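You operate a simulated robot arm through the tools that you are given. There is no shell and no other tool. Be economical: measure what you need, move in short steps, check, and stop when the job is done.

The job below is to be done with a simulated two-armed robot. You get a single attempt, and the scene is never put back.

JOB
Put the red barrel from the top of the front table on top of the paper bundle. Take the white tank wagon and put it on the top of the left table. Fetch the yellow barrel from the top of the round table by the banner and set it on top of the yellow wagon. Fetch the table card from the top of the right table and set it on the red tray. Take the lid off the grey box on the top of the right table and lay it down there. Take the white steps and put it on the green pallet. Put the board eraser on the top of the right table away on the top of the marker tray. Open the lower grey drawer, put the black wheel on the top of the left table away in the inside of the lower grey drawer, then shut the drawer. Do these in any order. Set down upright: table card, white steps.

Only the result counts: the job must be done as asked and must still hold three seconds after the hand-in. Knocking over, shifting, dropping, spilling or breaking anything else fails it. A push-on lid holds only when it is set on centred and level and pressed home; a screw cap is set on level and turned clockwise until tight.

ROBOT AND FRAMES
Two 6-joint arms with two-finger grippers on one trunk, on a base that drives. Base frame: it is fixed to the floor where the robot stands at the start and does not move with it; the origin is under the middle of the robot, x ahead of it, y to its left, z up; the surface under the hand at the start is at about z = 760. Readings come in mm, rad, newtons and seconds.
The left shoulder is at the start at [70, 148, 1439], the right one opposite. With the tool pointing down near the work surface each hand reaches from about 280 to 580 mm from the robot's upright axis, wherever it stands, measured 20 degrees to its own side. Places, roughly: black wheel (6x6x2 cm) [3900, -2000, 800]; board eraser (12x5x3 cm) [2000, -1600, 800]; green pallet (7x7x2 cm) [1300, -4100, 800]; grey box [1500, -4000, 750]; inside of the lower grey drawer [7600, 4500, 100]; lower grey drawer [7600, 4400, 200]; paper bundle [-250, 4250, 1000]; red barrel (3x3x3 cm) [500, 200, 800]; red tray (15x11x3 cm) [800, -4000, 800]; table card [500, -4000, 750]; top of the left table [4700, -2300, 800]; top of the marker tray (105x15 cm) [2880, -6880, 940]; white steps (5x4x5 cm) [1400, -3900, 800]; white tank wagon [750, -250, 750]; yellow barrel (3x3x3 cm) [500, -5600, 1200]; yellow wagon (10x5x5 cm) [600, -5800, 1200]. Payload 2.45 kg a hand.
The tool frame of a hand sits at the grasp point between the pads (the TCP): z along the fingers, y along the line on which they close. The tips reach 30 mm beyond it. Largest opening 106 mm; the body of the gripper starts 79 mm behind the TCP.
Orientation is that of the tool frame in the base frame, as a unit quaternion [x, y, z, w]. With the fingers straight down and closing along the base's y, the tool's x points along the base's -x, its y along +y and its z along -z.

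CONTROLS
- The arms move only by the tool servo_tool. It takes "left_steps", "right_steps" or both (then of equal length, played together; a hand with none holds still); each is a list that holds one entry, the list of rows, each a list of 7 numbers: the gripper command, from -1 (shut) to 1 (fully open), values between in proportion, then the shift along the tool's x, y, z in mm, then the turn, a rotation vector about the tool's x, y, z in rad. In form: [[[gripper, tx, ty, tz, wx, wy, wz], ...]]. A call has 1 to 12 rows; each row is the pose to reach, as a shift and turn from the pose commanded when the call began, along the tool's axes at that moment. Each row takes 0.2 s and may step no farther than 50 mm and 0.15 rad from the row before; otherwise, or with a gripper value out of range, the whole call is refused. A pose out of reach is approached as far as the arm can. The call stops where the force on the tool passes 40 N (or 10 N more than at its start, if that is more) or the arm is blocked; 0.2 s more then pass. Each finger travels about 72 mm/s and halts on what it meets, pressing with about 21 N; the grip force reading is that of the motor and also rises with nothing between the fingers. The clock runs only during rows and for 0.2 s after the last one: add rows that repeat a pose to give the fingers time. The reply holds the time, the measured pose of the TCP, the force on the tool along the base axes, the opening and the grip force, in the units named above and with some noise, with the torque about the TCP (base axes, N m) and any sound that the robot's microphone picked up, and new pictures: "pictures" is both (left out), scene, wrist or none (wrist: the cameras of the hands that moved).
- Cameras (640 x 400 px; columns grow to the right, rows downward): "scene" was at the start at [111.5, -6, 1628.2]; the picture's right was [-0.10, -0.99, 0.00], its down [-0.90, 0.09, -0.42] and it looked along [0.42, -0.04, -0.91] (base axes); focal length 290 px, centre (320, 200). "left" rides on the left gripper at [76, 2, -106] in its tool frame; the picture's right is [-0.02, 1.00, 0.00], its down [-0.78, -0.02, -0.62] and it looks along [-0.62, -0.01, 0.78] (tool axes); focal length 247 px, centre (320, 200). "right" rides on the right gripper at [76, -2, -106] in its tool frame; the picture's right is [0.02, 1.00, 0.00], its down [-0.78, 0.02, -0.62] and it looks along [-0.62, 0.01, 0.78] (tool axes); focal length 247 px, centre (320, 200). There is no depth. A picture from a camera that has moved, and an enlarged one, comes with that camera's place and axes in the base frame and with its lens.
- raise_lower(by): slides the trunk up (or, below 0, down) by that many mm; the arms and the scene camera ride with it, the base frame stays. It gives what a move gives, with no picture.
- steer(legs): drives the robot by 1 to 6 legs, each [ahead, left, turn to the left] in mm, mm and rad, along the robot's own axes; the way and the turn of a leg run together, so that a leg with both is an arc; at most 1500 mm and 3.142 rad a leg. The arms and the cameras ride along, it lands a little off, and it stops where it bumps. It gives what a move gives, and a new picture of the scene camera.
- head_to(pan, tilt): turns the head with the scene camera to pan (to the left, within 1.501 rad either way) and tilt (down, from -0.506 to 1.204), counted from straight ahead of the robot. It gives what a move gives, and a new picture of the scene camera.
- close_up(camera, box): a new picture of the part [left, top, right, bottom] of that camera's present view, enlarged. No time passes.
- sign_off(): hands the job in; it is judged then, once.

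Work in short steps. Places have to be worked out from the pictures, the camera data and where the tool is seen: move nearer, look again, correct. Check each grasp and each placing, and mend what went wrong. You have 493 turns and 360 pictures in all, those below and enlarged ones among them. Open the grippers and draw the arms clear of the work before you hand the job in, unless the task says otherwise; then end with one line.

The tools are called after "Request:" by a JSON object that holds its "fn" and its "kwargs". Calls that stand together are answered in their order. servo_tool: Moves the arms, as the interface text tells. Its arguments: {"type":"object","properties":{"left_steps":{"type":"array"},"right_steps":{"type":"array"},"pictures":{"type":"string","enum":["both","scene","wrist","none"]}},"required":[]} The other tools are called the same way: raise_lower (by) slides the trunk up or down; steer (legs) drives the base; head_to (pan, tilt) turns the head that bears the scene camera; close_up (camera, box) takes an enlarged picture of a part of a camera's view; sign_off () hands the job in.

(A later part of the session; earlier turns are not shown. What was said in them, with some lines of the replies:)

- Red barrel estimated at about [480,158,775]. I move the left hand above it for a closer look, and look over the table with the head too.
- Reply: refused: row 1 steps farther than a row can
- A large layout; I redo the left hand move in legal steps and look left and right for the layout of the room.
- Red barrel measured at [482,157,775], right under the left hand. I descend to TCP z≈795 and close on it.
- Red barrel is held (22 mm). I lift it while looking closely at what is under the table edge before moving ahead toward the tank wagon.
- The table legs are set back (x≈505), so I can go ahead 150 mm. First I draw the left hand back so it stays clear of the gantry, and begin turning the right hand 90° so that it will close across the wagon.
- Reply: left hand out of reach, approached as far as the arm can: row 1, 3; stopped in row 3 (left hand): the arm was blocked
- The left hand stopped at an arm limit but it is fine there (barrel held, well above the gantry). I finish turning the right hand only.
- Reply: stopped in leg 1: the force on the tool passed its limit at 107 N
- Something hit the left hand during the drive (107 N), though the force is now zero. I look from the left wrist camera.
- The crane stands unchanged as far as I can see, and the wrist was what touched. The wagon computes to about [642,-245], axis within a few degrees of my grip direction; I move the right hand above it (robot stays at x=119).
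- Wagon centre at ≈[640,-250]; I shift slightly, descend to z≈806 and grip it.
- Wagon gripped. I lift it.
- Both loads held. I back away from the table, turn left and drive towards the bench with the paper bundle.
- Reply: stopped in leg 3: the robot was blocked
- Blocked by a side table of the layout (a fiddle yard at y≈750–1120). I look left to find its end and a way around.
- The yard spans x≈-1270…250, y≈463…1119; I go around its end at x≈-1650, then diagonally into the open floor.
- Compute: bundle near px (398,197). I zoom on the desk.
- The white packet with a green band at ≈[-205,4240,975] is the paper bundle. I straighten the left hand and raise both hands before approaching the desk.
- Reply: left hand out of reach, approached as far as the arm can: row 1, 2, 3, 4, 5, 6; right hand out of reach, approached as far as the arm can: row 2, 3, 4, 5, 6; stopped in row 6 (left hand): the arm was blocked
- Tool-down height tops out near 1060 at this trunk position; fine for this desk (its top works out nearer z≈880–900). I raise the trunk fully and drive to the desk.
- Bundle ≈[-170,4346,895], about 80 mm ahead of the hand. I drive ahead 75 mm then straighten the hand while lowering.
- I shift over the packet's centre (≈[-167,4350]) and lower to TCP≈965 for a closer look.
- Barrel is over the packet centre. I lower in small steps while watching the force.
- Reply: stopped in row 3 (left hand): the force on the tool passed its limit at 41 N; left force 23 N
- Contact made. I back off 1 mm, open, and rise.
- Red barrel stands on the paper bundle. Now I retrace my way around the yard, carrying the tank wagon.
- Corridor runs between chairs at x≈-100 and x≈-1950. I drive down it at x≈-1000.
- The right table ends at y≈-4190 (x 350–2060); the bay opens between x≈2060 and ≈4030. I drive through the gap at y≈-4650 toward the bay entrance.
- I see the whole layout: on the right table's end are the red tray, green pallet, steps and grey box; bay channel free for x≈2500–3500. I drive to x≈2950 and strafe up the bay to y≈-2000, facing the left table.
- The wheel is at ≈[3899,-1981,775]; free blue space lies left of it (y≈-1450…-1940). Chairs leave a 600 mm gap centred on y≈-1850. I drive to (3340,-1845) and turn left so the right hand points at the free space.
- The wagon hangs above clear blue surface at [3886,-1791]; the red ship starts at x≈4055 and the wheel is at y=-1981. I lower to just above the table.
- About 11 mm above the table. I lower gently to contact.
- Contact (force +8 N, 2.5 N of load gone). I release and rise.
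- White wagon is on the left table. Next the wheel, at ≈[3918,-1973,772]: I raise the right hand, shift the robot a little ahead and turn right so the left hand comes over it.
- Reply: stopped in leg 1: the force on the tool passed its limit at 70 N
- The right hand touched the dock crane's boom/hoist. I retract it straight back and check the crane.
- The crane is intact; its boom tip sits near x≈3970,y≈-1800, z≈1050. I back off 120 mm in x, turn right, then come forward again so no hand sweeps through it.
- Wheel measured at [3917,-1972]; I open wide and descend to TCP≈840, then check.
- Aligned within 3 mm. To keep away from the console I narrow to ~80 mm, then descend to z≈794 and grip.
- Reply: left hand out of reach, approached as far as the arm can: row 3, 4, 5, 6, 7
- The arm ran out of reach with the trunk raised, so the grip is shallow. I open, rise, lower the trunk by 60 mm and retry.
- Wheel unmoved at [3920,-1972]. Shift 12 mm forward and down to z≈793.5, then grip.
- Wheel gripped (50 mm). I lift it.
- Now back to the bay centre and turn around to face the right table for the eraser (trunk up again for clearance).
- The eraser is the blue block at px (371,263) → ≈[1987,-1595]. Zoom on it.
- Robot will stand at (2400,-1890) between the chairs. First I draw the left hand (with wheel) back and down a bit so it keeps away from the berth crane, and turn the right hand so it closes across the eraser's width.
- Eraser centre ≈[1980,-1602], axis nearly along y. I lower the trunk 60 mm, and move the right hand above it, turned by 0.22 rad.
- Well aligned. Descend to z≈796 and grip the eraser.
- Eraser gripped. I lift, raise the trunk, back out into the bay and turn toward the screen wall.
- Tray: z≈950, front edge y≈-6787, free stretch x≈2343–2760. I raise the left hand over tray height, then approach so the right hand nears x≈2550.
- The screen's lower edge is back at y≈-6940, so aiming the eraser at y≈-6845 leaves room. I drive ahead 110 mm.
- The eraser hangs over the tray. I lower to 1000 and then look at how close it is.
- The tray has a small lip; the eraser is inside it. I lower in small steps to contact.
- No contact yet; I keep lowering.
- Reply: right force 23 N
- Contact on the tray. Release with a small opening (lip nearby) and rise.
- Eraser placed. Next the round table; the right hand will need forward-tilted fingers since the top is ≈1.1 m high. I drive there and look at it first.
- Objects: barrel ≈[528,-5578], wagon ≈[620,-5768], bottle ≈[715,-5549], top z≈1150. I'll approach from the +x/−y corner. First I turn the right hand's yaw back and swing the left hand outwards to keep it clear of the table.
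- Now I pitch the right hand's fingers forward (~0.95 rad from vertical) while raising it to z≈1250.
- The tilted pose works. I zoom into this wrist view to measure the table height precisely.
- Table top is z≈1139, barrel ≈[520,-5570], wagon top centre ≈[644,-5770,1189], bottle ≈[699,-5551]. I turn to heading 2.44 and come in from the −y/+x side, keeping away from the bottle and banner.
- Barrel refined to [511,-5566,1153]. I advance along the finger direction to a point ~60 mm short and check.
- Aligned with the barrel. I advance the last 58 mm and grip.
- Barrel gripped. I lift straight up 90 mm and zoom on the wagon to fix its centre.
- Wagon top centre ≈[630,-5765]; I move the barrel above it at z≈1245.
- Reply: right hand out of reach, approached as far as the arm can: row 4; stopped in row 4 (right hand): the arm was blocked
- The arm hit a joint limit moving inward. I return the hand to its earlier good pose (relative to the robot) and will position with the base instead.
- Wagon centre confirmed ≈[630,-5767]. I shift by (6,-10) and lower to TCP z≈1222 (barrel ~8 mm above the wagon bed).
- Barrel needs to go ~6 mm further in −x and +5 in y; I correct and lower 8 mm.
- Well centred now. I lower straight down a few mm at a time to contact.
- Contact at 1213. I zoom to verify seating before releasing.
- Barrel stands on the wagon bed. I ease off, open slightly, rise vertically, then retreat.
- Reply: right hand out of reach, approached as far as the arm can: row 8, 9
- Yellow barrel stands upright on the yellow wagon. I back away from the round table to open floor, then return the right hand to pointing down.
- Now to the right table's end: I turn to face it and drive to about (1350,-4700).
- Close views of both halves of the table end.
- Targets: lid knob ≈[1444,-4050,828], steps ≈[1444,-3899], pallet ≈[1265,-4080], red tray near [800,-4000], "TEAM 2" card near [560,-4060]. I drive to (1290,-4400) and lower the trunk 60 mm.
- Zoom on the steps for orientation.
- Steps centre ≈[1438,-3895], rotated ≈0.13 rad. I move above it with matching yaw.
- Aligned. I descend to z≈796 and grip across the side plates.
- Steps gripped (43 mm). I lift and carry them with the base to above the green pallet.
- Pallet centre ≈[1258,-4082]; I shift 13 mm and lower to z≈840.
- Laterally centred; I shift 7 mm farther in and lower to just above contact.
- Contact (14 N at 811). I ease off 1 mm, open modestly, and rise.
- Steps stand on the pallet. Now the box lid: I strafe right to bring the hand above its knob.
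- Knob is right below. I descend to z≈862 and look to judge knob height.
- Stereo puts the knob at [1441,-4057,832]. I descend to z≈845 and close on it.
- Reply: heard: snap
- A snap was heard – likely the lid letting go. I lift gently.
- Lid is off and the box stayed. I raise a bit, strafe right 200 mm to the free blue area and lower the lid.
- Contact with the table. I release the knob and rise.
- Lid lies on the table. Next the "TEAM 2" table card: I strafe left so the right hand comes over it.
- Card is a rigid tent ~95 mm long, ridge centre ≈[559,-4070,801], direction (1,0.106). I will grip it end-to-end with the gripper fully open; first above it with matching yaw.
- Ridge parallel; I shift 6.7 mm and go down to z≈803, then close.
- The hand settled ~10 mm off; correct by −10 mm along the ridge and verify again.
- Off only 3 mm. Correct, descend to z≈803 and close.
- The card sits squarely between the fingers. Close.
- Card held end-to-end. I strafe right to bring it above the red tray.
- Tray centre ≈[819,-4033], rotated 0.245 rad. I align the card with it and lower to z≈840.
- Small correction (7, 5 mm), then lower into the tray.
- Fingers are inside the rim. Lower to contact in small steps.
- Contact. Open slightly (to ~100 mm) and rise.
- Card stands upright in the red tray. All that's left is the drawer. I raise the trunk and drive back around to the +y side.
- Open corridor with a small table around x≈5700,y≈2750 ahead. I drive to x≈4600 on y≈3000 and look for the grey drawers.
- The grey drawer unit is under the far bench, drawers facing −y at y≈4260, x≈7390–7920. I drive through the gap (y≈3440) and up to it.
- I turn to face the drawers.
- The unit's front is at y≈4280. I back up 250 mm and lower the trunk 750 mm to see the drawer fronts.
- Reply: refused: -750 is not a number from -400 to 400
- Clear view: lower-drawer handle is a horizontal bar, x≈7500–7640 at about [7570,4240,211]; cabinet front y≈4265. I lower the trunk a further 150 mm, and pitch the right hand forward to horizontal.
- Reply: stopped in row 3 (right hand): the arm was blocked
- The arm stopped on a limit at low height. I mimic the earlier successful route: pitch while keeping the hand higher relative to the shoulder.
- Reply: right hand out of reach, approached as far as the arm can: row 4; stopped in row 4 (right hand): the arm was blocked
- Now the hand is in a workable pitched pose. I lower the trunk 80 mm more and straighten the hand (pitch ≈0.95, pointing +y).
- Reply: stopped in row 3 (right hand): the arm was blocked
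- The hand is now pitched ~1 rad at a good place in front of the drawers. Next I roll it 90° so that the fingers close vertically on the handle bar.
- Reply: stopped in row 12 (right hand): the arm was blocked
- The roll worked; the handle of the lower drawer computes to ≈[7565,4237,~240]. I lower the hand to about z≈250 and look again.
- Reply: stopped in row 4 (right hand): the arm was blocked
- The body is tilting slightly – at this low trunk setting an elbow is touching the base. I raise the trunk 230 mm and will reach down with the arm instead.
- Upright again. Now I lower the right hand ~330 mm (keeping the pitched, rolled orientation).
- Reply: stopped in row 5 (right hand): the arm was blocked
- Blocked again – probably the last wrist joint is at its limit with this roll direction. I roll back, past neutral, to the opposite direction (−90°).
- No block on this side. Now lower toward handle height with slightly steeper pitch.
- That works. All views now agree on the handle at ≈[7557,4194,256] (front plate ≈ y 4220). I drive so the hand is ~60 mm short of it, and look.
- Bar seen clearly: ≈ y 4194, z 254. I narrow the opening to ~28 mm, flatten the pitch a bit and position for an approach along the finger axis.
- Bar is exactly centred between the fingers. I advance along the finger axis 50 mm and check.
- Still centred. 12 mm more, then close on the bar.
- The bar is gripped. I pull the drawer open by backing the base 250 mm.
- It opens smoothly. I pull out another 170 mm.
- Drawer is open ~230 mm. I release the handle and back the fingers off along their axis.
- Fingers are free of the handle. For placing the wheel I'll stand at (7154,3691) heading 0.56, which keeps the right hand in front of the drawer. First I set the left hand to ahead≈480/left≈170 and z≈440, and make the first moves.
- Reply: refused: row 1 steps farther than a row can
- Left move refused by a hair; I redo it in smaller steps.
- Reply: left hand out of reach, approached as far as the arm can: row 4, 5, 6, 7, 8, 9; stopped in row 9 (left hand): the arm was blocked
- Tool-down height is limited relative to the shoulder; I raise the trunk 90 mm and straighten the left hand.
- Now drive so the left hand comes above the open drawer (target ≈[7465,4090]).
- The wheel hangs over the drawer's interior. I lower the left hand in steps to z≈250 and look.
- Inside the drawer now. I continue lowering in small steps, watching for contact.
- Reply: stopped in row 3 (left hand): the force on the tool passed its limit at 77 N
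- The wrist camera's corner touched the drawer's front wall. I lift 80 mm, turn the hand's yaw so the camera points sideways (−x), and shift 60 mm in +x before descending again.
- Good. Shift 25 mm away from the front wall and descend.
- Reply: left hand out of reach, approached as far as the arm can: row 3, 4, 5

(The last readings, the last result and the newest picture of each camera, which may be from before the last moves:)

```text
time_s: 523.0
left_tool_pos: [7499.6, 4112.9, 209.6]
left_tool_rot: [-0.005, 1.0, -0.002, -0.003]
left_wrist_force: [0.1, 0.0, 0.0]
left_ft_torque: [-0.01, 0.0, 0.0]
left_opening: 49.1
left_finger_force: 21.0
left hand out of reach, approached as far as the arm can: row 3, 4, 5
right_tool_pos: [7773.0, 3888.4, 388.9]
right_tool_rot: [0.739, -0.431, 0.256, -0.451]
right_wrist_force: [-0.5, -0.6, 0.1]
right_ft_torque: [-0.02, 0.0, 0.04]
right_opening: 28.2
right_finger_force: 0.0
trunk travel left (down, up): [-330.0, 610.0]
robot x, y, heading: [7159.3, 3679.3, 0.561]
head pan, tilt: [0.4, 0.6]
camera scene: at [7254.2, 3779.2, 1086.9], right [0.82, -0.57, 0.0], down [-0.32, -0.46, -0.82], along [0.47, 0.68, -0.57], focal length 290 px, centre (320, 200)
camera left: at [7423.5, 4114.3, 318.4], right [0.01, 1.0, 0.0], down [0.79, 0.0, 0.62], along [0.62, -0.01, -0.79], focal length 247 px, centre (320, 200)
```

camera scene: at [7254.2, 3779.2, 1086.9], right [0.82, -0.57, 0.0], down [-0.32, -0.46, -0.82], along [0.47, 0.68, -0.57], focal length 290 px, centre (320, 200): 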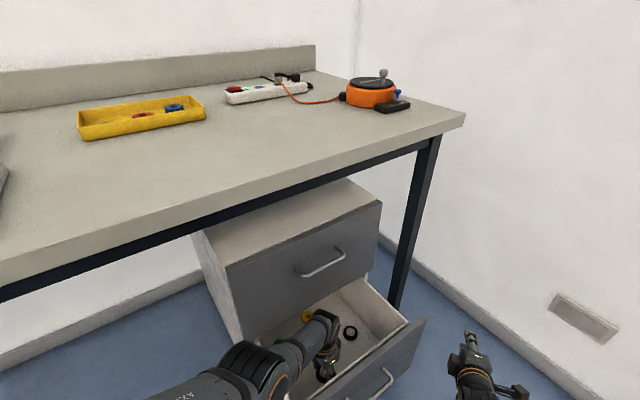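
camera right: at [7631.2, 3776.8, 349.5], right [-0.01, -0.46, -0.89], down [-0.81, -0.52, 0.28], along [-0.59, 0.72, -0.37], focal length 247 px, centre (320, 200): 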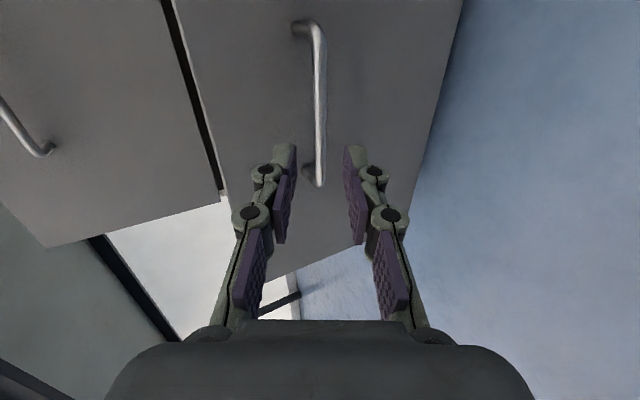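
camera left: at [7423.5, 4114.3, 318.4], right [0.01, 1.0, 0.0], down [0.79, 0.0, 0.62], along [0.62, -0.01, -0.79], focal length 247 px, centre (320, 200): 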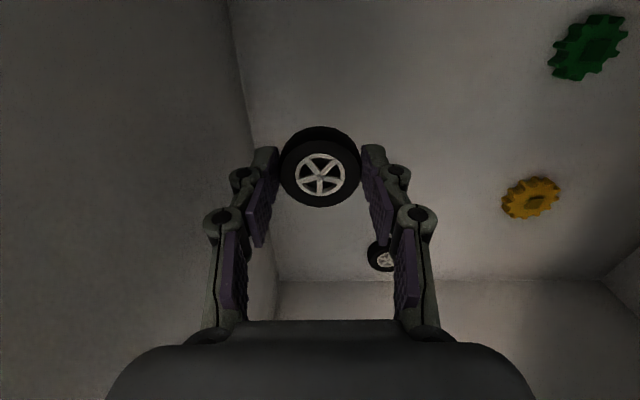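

The arm is at full reach; I lower the trunk in small steps instead.

Request:
{"fn": "raise_lower", "kwargs": {"by": -30}}

Request:
{"fn": "raise_lower", "kwargs": {"by": -25}}

Request:
{"fn": "close_up", "kwargs": {"camera": "left", "box": [0, 0, 640, 400]}}

Request:
{"fn": "close_up", "kwargs": {"camera": "scene", "box": [150, 240, 470, 400]}}

```text
time_s: 523.7
left_tool_pos: [7497.9, 4113.6, 180.8]
left_tool_rot: [-0.006, 1.0, -0.003, -0.003]
left_wrist_force: [-0.2, 0.1, 0.5]
left_ft_torque: [-0.02, -0.02, 0.01]
left_opening: 49.0
left_finger_force: 21.0
right_tool_pos: [7772.3, 3887.6, 358.1]
right_tool_rot: [0.739, -0.431, 0.255, -0.45]
right_wrist_force: [0.5, 0.4, 0.6]
right_ft_torque: [-0.02, 0.05, 0.0]
right_opening: 28.1
right_finger_force: 0.2
trunk travel left (down, up): [-300.0, 640.0]
robot x, y, heading: [7159.8, 3679.0, 0.563]
head pan, tilt: [0.4, 0.6]
```

```text
time_s: 524.4
left_tool_pos: [7498.5, 4113.0, 154.7]
left_tool_rot: [-0.005, 1.0, -0.003, -0.004]
left_wrist_force: [0.5, 0.7, -0.1]
left_ft_torque: [-0.02, 0.0, -0.01]
left_opening: 49.1
left_finger_force: 21.0
right_tool_pos: [7773.9, 3888.3, 334.2]
right_tool_rot: [0.738, -0.431, 0.257, -0.451]
right_wrist_force: [0.4, -0.5, 0.3]
right_ft_torque: [0.01, 0.03, 0.02]
right_opening: 28.0
right_finger_force: 0.1
trunk travel left (down, up): [-275.0, 665.0]
robot x, y, heading: [7159.5, 3681.9, 0.564]
head pan, tilt: [0.4, 0.6]
```

```text
1.00 times, centred on (320, 200) of left (not enlarged: the box is as wide or as high as the picture)
camera zoom: at [7423.3, 4114.2, 263.5], right [0.01, 1.0, 0.0], down [0.79, 0.0, 0.62], along [0.62, -0.01, -0.79], focal length 247 px, centre (320, 200)
```

zoom: 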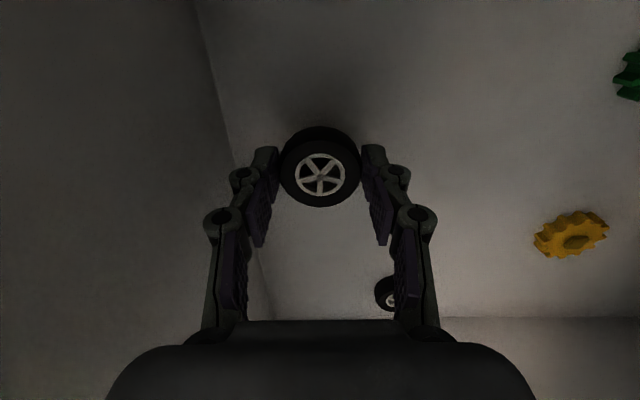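

```text
2.00 times, centred on (310, 320) of scene
camera zoom: at [7254.1, 3779.0, 1031.9], right [0.82, -0.57, 0.0], down [-0.32, -0.46, -0.83], along [0.47, 0.68, -0.56], focal length 580 px, centre (340, -40)
```

zoom: 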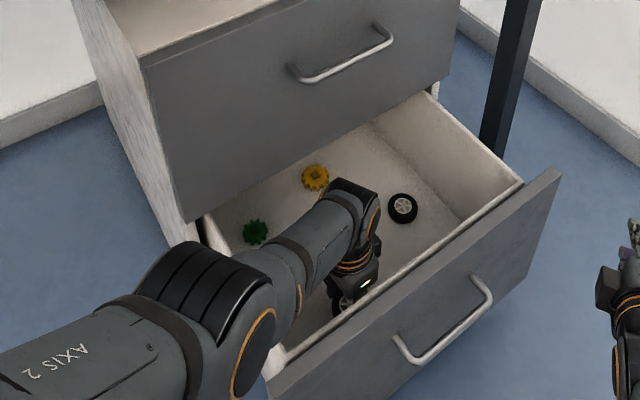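

Wheel is ~20 mm above the floor. Down another 12 mm, then release and rise with the trunk.

Request:
{"fn": "raise_lower", "kwargs": {"by": -12}}

```text
time_s: 525.0
left_tool_pos: [7498.3, 4112.7, 144.2]
left_tool_rot: [-0.006, 1.0, -0.003, -0.004]
left_wrist_force: [-0.7, 0.4, 0.1]
left_ft_torque: [0.01, 0.01, 0.03]
left_opening: 49.0
left_finger_force: 21.0
right_tool_pos: [7774.6, 3888.7, 321.6]
right_tool_rot: [0.738, -0.432, 0.255, -0.451]
right_wrist_force: [1.1, -0.2, 0.5]
right_ft_torque: [0.01, -0.02, 0.0]
right_opening: 28.1
right_finger_force: 0.0
trunk travel left (down, up): [-263.0, 677.0]
robot x, y, heading: [7160.6, 3680.8, 0.567]
head pan, tilt: [0.4, 0.6]
```

Request:
{"fn": "raise_lower", "kwargs": {"by": -8}}

```text
time_s: 525.6
left_tool_pos: [7498.7, 4112.3, 135.7]
left_tool_rot: [-0.006, 1.0, -0.003, -0.003]
left_wrist_force: [0.7, 0.0, 0.2]
left_ft_torque: [-0.01, -0.01, 0.01]
left_opening: 49.2
left_finger_force: 21.1
right_tool_pos: [7773.7, 3887.3, 313.6]
right_tool_rot: [0.739, -0.431, 0.256, -0.45]
right_wrist_force: [0.0, 1.2, 0.8]
right_ft_torque: [-0.01, 0.02, -0.01]
right_opening: 27.9
right_finger_force: 0.0
trunk travel left (down, up): [-255.0, 685.0]
robot x, y, heading: [7156.9, 3678.3, 0.561]
head pan, tilt: [0.4, 0.6]
```

Close enough to the floor; I release the wheel.

Request:
{"fn": "servo_tool", "kwargs": {"left_steps": [[[-0.6, 0, 0, 0, 0, 0, 0], [0.2, 0, 0, 0, 0, 0, 0], [0.4, 0, 0, 0, 0, 0, 0], [0.4, 0, 0, 0, 0, 0, 0]]], "pictures": "wrist"}}

```text
time_s: 526.6
left_tool_pos: [7499.1, 4111.9, 134.9]
left_tool_rot: [-0.007, 1.0, -0.003, -0.004]
left_wrist_force: [-0.2, -1.1, 0.5]
left_ft_torque: [0.01, 0.03, -0.02]
left_opening: 74.0
left_finger_force: 0.0
right_tool_pos: [7774.3, 3887.3, 313.7]
right_tool_rot: [0.739, -0.431, 0.256, -0.45]
right_wrist_force: [0.2, 0.0, -0.2]
right_ft_torque: [0.02, -0.02, -0.02]
right_opening: 28.0
right_finger_force: 0.0
trunk travel left (down, up): [-255.0, 685.0]
robot x, y, heading: [7158.6, 3678.9, 0.562]
head pan, tilt: [0.4, 0.6]
camera left: at [7423.4, 4114.2, 243.5], right [0.01, 1.0, 0.0], down [0.79, 0.0, 0.62], along [0.62, -0.01, -0.79], focal length 247 px, centre (320, 200)
```

left: 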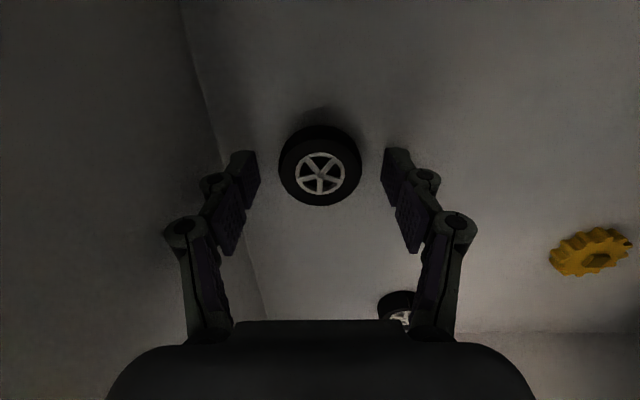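

Wheel lies in the drawer. I raise the trunk 250 mm and the left hand a bit more, then back away.

Request:
{"fn": "raise_lower", "kwargs": {"by": 250}}

Request:
{"fn": "servo_tool", "kwargs": {"left_steps": [[[0.4, 0, 0, -40, 0, 0, 0], [0.4, 0, 0, -75, 0, 0, 0], [0.4, 0, 0, -75, 0, 0, 0]]], "pictures": "both"}}

```text
time_s: 529.2
left_tool_pos: [7498.7, 4112.9, 385.0]
left_tool_rot: [-0.006, 1.0, -0.004, -0.004]
left_wrist_force: [0.4, -0.1, -1.1]
left_ft_torque: [0.01, -0.03, -0.02]
left_opening: 74.3
left_finger_force: 0.0
right_tool_pos: [7774.0, 3887.8, 564.8]
right_tool_rot: [0.739, -0.431, 0.256, -0.45]
right_wrist_force: [0.3, -0.6, 0.6]
right_ft_torque: [-0.02, -0.03, -0.05]
right_opening: 28.3
right_finger_force: 0.1
trunk travel left (down, up): [-505.0, 435.0]
robot x, y, heading: [7161.9, 3678.6, 0.56]
head pan, tilt: [0.4, 0.6]
```

```text
time_s: 530.0
left_tool_pos: [7499.1, 4114.5, 461.9]
left_tool_rot: [-0.006, 1.0, -0.002, -0.004]
left_wrist_force: [-0.3, 0.3, 0.6]
left_ft_torque: [-0.03, -0.02, -0.01]
left_opening: 74.2
left_finger_force: 0.1
right_tool_pos: [7773.9, 3887.1, 562.5]
right_tool_rot: [0.739, -0.432, 0.256, -0.45]
right_wrist_force: [-0.3, 0.0, -0.4]
right_ft_torque: [-0.03, 0.03, 0.0]
right_opening: 28.0
right_finger_force: 0.1
trunk travel left (down, up): [-505.0, 435.0]
robot x, y, heading: [7161.4, 3679.8, 0.566]
head pan, tilt: [0.4, 0.6]
camera scene: at [7254.3, 3779.2, 1261.9], right [0.82, -0.57, 0.0], down [-0.32, -0.46, -0.82], along [0.47, 0.68, -0.57], focal length 290 px, centre (320, 200)
camera left: at [7423.5, 4115.3, 570.0], right [0.01, 1.0, -0.01], down [0.79, 0.0, 0.62], along [0.62, -0.01, -0.79], focal length 247 px, centre (320, 200)
```

scene: 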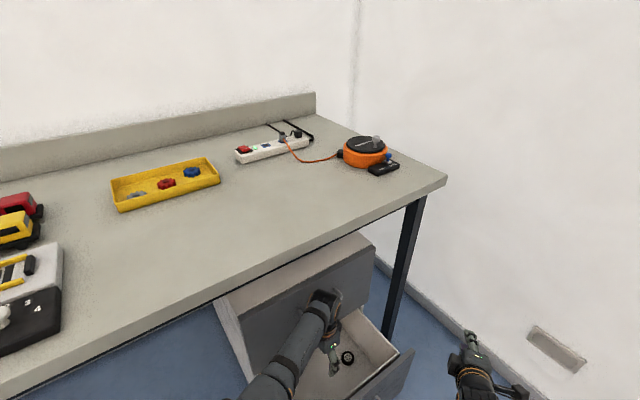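
left: 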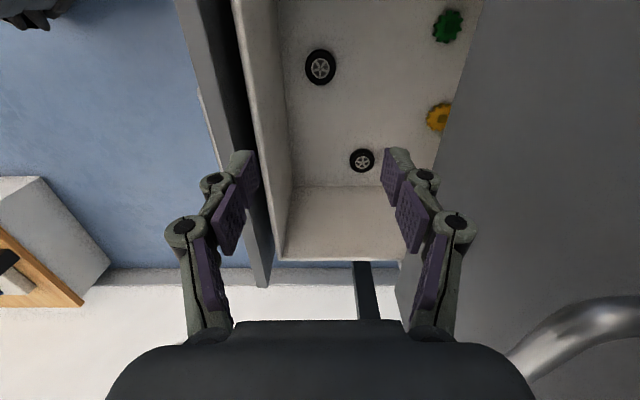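

The wheel is inside. I back away, turn to face the drawer and set the right hand's height for pushing the front.

Request:
{"fn": "steer", "kwargs": {"legs": [[-206, -330, 0], [-200, -100, 0], [0, 0, 1.005]]}}

Request:
{"fn": "raise_lower", "kwargs": {"by": -240}}

Request:
{"fn": "head_to", "kwargs": {"pan": -0.2, "tilt": 0.5}}

```text
time_s: 536.3
left_tool_pos: [6852.7, 3618.3, 462.2]
left_tool_rot: [-0.491, 0.871, -0.004, -0.002]
left_wrist_force: [0.2, 0.6, 0.4]
left_ft_torque: [0.0, 0.02, 0.02]
left_opening: 74.1
left_finger_force: 0.0
right_tool_pos: [7190.3, 3731.0, 564.7]
right_tool_rot: [0.855, -0.018, 0.006, -0.518]
right_wrist_force: [-0.5, -0.1, -0.6]
right_ft_torque: [-0.02, 0.01, -0.03]
right_opening: 28.1
right_finger_force: 0.0
trunk travel left (down, up): [-505.0, 435.0]
robot x, y, heading: [7045.5, 3099.4, 1.574]
head pan, tilt: [0.4, 0.6]
camera scene: at [7008.5, 3232.9, 1261.9], right [0.92, 0.39, 0.0], down [0.22, -0.52, -0.82], along [-0.32, 0.76, -0.57], focal length 290 px, centre (320, 200)
```

scene: 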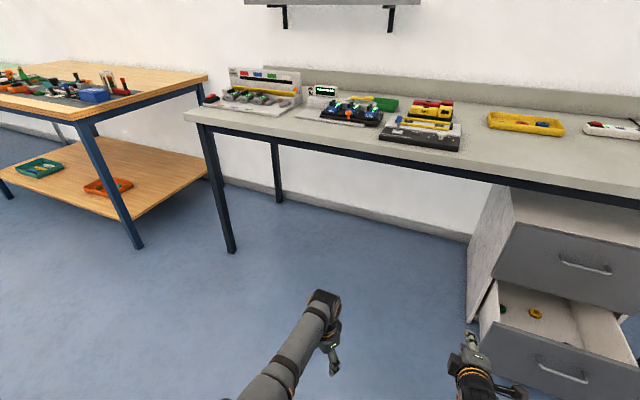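

```text
time_s: 538.8
left_tool_pos: [6853.9, 3618.4, 222.0]
left_tool_rot: [-0.491, 0.871, -0.004, -0.002]
left_wrist_force: [-0.4, 0.1, 0.1]
left_ft_torque: [-0.01, 0.01, 0.01]
left_opening: 74.3
left_finger_force: 0.0
right_tool_pos: [7190.7, 3732.2, 323.9]
right_tool_rot: [0.855, -0.02, 0.006, -0.518]
right_wrist_force: [0.3, 0.0, -0.1]
right_ft_torque: [0.03, 0.01, -0.02]
right_opening: 28.1
right_finger_force: 0.1
trunk travel left (down, up): [-265.0, 675.0]
robot x, y, heading: [7042.4, 3100.2, 1.577]
head pan, tilt: [0.4, 0.6]
```

```text
time_s: 539.8
left_tool_pos: [6854.7, 3616.3, 221.3]
left_tool_rot: [-0.491, 0.871, -0.004, -0.002]
left_wrist_force: [-0.4, 0.6, -0.7]
left_ft_torque: [0.0, 0.01, -0.02]
left_opening: 74.3
left_finger_force: 0.1
right_tool_pos: [7191.2, 3731.8, 324.3]
right_tool_rot: [0.855, -0.019, 0.005, -0.518]
right_wrist_force: [0.0, -0.2, 0.2]
right_ft_torque: [0.01, -0.01, -0.01]
right_opening: 28.2
right_finger_force: 0.0
trunk travel left (down, up): [-265.0, 675.0]
robot x, y, heading: [7042.8, 3105.7, 1.573]
head pan, tilt: [-0.201, 0.499]
camera scene: at [7061.0, 3240.9, 1031.0], right [0.98, -0.19, 0.0], down [-0.09, -0.47, -0.88], along [0.17, 0.86, -0.48], focal length 290 px, centre (320, 200)
```

scene: 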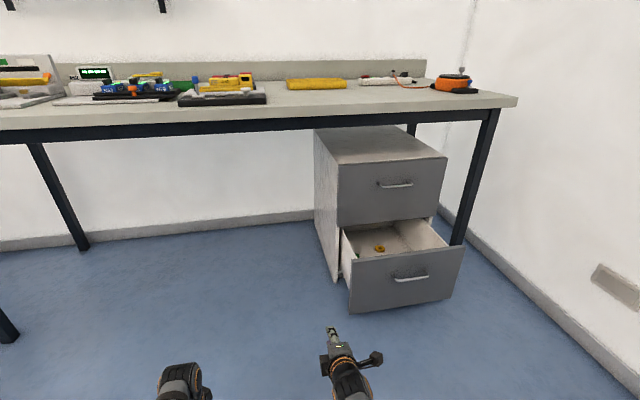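

Drawer still open. I close the fingers, strafe right and approach the drawer front.

Request:
{"fn": "servo_tool", "kwargs": {"right_steps": [[[-1, 0, 0, 0, 0, 0, 0], [-1, 0, 0, 0, 0, 0, 0]]], "pictures": "none"}}

Request:
{"fn": "steer", "kwargs": {"legs": [[0, -367, 0], [205, 0, 0]]}}

```text
time_s: 540.4
left_tool_pos: [6853.9, 3618.3, 221.2]
left_tool_rot: [-0.491, 0.871, -0.004, -0.002]
left_wrist_force: [-0.5, -0.3, 0.3]
left_ft_torque: [0.0, -0.04, 0.04]
left_opening: 74.1
left_finger_force: 0.1
right_tool_pos: [7190.2, 3732.7, 323.4]
right_tool_rot: [0.855, -0.018, 0.006, -0.518]
right_wrist_force: [0.2, -0.3, -0.2]
right_ft_torque: [-0.01, 0.04, 0.04]
right_opening: 0.0
right_finger_force: 20.9
trunk travel left (down, up): [-265.0, 675.0]
robot x, y, heading: [7042.6, 3101.0, 1.573]
head pan, tilt: [-0.201, 0.499]
```

```text
time_s: 544.0
left_tool_pos: [7220.3, 3825.5, 221.1]
left_tool_rot: [-0.489, 0.872, -0.005, -0.001]
left_wrist_force: [0.4, -0.6, -0.9]
left_ft_torque: [-0.01, 0.01, 0.02]
left_opening: 74.1
left_finger_force: 0.0
right_tool_pos: [7557.0, 3938.3, 323.0]
right_tool_rot: [0.855, -0.021, 0.008, -0.517]
right_wrist_force: [0.5, 0.8, 0.3]
right_ft_torque: [-0.01, 0.01, 0.02]
right_opening: 0.0
right_finger_force: 21.3
trunk travel left (down, up): [-265.0, 675.0]
robot x, y, heading: [7404.4, 3309.6, 1.566]
head pan, tilt: [-0.201, 0.499]
camera scene: at [7425.3, 3448.1, 1031.0], right [0.98, -0.2, 0.0], down [-0.1, -0.47, -0.88], along [0.18, 0.86, -0.48], focal length 290 px, centre (320, 200)
```

scene: 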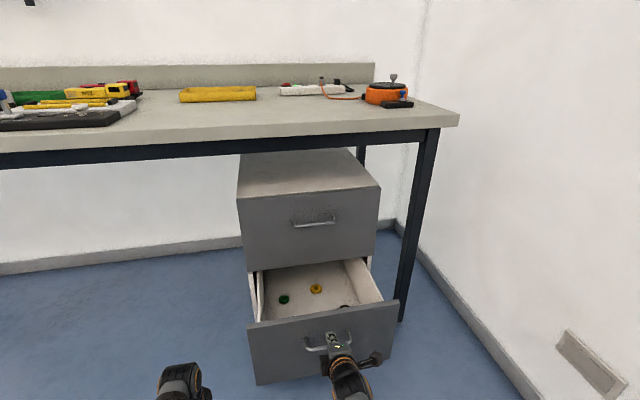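

The tips are just in front of the panel. I push forward 200 mm.

Request:
{"fn": "steer", "kwargs": {"legs": [[200, 0, 0]]}}

```text
time_s: 545.6
left_tool_pos: [7216.1, 4028.3, 221.2]
left_tool_rot: [-0.49, 0.871, -0.004, -0.002]
left_wrist_force: [-0.4, 0.1, -0.4]
left_ft_torque: [-0.01, -0.02, 0.02]
left_opening: 74.1
left_finger_force: 0.0
right_tool_pos: [7553.4, 4142.4, 322.6]
right_tool_rot: [0.855, -0.018, 0.005, -0.518]
right_wrist_force: [-0.3, 0.8, 0.2]
right_ft_torque: [-0.01, 0.0, 0.0]
right_opening: 0.0
right_finger_force: 21.1
trunk travel left (down, up): [-265.0, 675.0]
robot x, y, heading: [7409.0, 3512.2, 1.581]
head pan, tilt: [-0.201, 0.499]
camera scene: at [7424.1, 3651.2, 1030.9], right [0.98, -0.19, 0.0], down [-0.09, -0.47, -0.88], along [0.17, 0.86, -0.48], focal length 290 px, centre (320, 200)
```

scene: 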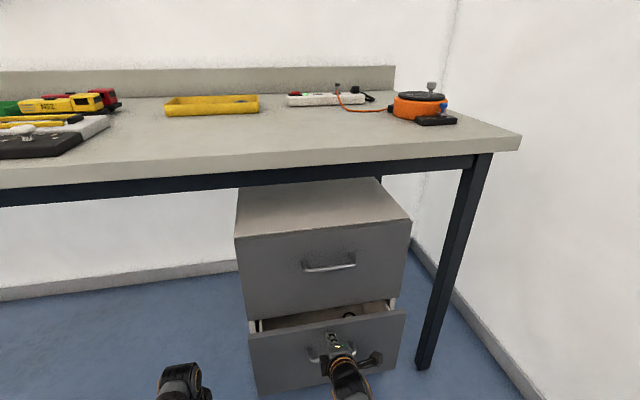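

Nearly closed. Push 40 mm, then finish with gentle steps.

Request:
{"fn": "steer", "kwargs": {"legs": [[38, 0, 0]]}}

Request:
{"fn": "close_up", "kwargs": {"camera": "scene", "box": [220, 200, 440, 400]}}

```text
time_s: 546.4
left_tool_pos: [7216.8, 4067.0, 222.5]
left_tool_rot: [-0.491, 0.871, -0.004, -0.002]
left_wrist_force: [0.1, -0.1, 0.2]
left_ft_torque: [-0.01, 0.03, -0.02]
left_opening: 74.2
left_finger_force: 0.0
right_tool_pos: [7553.3, 4180.1, 322.9]
right_tool_rot: [0.856, -0.018, 0.006, -0.517]
right_wrist_force: [0.5, -0.1, 0.4]
right_ft_torque: [-0.02, -0.01, -0.01]
right_opening: 0.0
right_finger_force: 20.9
trunk travel left (down, up): [-265.0, 675.0]
robot x, y, heading: [7403.9, 3553.5, 1.577]
head pan, tilt: [-0.201, 0.499]
camera scene: at [7424.0, 3690.1, 1030.9], right [0.98, -0.2, 0.0], down [-0.09, -0.47, -0.88], along [0.17, 0.86, -0.48], focal length 290 px, centre (320, 200)
```

scene: 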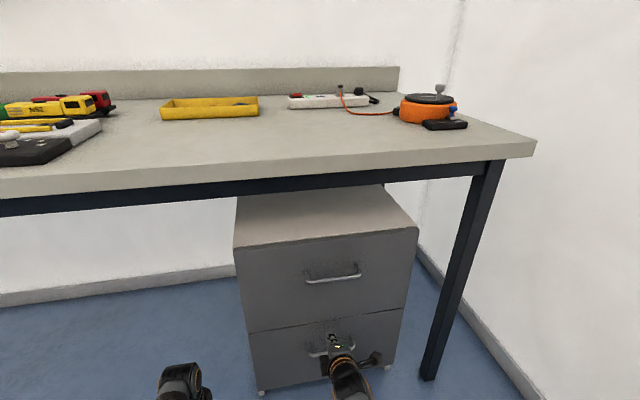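

```text
2.00 times, centred on (330, 300) of scene
camera zoom: at [7424.0, 3690.1, 1030.9], right [0.98, -0.2, 0.0], down [-0.09, -0.47, -0.88], along [0.17, 0.86, -0.48], focal length 580 px, centre (300, 0)
```

zoom: 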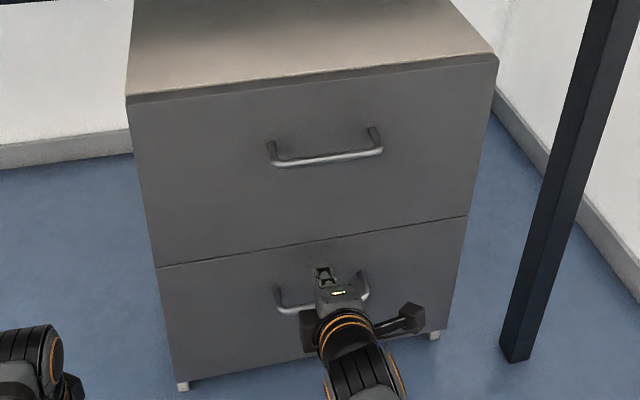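

Looks flush. A gentle 12 mm push with the arm to confirm it is home.

Request:
{"fn": "servo_tool", "kwargs": {"right_steps": [[[-1, 0, -2, 4, 0, 0, 0], [-1, 0, -4, 7, 0, 0, 0], [-1, 0, -5.5, 10.6, 0, 0, 0], [-1, 0, -5.5, 10.6, 0, 0, 0]]], "pictures": "none"}}

```text
time_s: 547.4
left_tool_pos: [7217.5, 4068.0, 220.6]
left_tool_rot: [-0.491, 0.871, -0.004, -0.002]
left_wrist_force: [-0.5, 0.0, -0.4]
left_ft_torque: [0.0, 0.01, -0.01]
left_opening: 73.9
left_finger_force: 0.1
right_tool_pos: [7553.9, 4192.3, 323.1]
right_tool_rot: [0.855, -0.019, 0.006, -0.518]
right_wrist_force: [-0.3, 0.2, -0.7]
right_ft_torque: [-0.03, -0.01, 0.03]
right_opening: 0.2
right_finger_force: 20.6
trunk travel left (down, up): [-265.0, 675.0]
robot x, y, heading: [7408.2, 3553.8, 1.574]
head pan, tilt: [-0.201, 0.499]
```

Request:
{"fn": "servo_tool", "kwargs": {"right_steps": [[[-1, 0, -2, 4, 0, 0, 0], [-1, 0, -4, 8, 0, 0, 0], [-1, 0, -6, 12, 0, 0, 0], [-1, 0, -8, 16, 0, 0, 0], [-1, 0, -8, 16, 0, 0, 0]]], "pictures": "scene"}}

Request:
{"fn": "close_up", "kwargs": {"camera": "scene", "box": [220, 200, 440, 400]}}

```text
time_s: 548.3
left_tool_pos: [7217.2, 4064.5, 223.4]
left_tool_rot: [-0.49, 0.872, -0.002, -0.002]
left_wrist_force: [-0.4, 0.2, 0.7]
left_ft_torque: [-0.01, 0.0, 0.04]
left_opening: 74.1
left_finger_force: 0.1
right_tool_pos: [7553.4, 4201.2, 321.8]
right_tool_rot: [0.856, -0.02, 0.006, -0.516]
right_wrist_force: [-0.1, -18.8, 11.6]
right_ft_torque: [0.24, 0.08, 0.18]
right_opening: 0.1
right_finger_force: 21.4
trunk travel left (down, up): [-265.0, 675.0]
robot x, y, heading: [7403.6, 3549.0, 1.574]
head pan, tilt: [-0.201, 0.499]
stopped in row 4 (right hand): the force on the tool passed its limit at 48 N (the readings are from after the stop); the commanded pose is now the measured one
camera scene: at [7423.8, 3686.3, 1031.6], right [0.98, -0.2, 0.0], down [-0.09, -0.47, -0.88], along [0.17, 0.86, -0.48], focal length 290 px, centre (320, 200)
```

scene: 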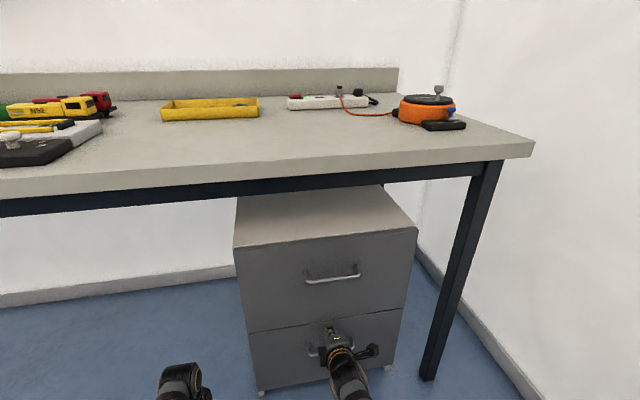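

```text
2.00 times, centred on (330, 300) of scene
camera zoom: at [7423.8, 3686.3, 1031.6], right [0.98, -0.2, 0.0], down [-0.09, -0.47, -0.88], along [0.17, 0.86, -0.48], focal length 580 px, centre (300, 0)
```

zoom: 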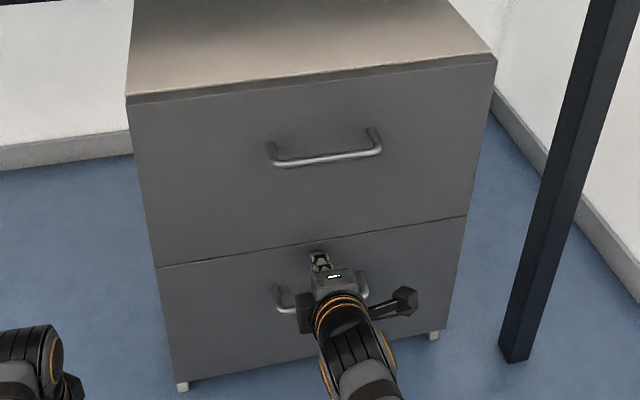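

The drawer is shut (solid stop, flush with the upper one). I retract, open the right gripper and back away.

Request:
{"fn": "servo_tool", "kwargs": {"right_steps": [[[-1, 0, 8, -16, 0, 0, 0], [-1, 0, 20, -40, 0, 0, 0], [0, 0, 20, -60, 0, 0, 0], [0, 0, 20, -60, 0, 0, 0]]], "pictures": "none"}}

Request:
{"fn": "steer", "kwargs": {"legs": [[-350, 0, 0]]}}

Request:
{"fn": "close_up", "kwargs": {"camera": "scene", "box": [200, 80, 460, 340]}}

```text
time_s: 549.3
left_tool_pos: [7216.6, 4066.3, 222.5]
left_tool_rot: [-0.49, 0.872, -0.004, -0.001]
left_wrist_force: [0.0, -0.2, 0.0]
left_ft_torque: [0.0, -0.01, 0.01]
left_opening: 74.2
left_finger_force: 0.1
right_tool_pos: [7557.4, 4142.9, 331.7]
right_tool_rot: [0.856, -0.017, 0.01, -0.516]
right_wrist_force: [0.3, -0.6, -0.5]
right_ft_torque: [-0.02, -0.01, 0.02]
right_opening: 53.1
right_finger_force: 0.0
trunk travel left (down, up): [-265.0, 675.0]
robot x, y, heading: [7405.7, 3550.6, 1.575]
head pan, tilt: [-0.201, 0.499]
```

```text
time_s: 551.5
left_tool_pos: [7220.4, 3723.2, 222.1]
left_tool_rot: [-0.487, 0.874, -0.005, -0.002]
left_wrist_force: [0.5, -0.6, 0.4]
left_ft_torque: [-0.01, 0.02, 0.0]
left_opening: 74.2
left_finger_force: 0.0
right_tool_pos: [7561.4, 3795.8, 328.2]
right_tool_rot: [0.857, -0.02, 0.011, -0.514]
right_wrist_force: [0.6, -0.2, -0.1]
right_ft_torque: [-0.02, 0.02, -0.02]
right_opening: 52.7
right_finger_force: 0.0
trunk travel left (down, up): [-265.0, 675.0]
robot x, y, heading: [7405.3, 3204.9, 1.561]
head pan, tilt: [-0.201, 0.499]
camera scene: at [7425.1, 3345.5, 1031.1], right [0.98, -0.2, 0.0], down [-0.1, -0.47, -0.88], along [0.18, 0.86, -0.48], focal length 290 px, centre (320, 200)
```

scene: 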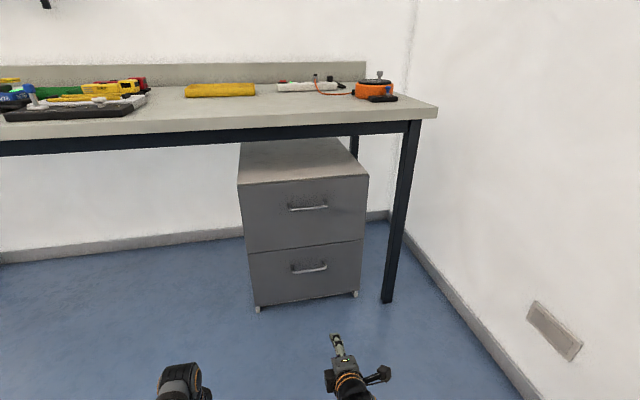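

```text
1.54 times, centred on (330, 210) of scene
camera zoom: at [7425.1, 3345.5, 1031.1], right [0.98, -0.2, 0.0], down [-0.1, -0.47, -0.88], along [0.18, 0.86, -0.48], focal length 446 px, centre (305, 185)
```

zoom: 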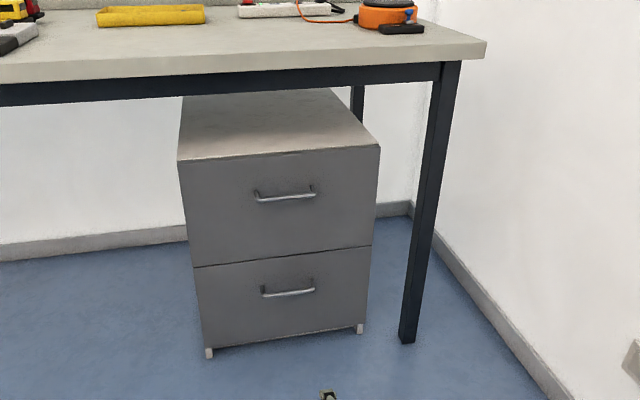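

The drawer is shut flush, both grippers are open and the arms are clear of the work. All eight parts are done, so I hand in.

Request:
{"fn": "sign_off", "kwargs": {}}

```text
The job is handed in.
```

I finished all eight tasks and handed the job in. The hands touched the front-table crane (107 N) and a left-table dock crane (70 N) while the robot was driving; neither looked displaced in the pictures afterwards.
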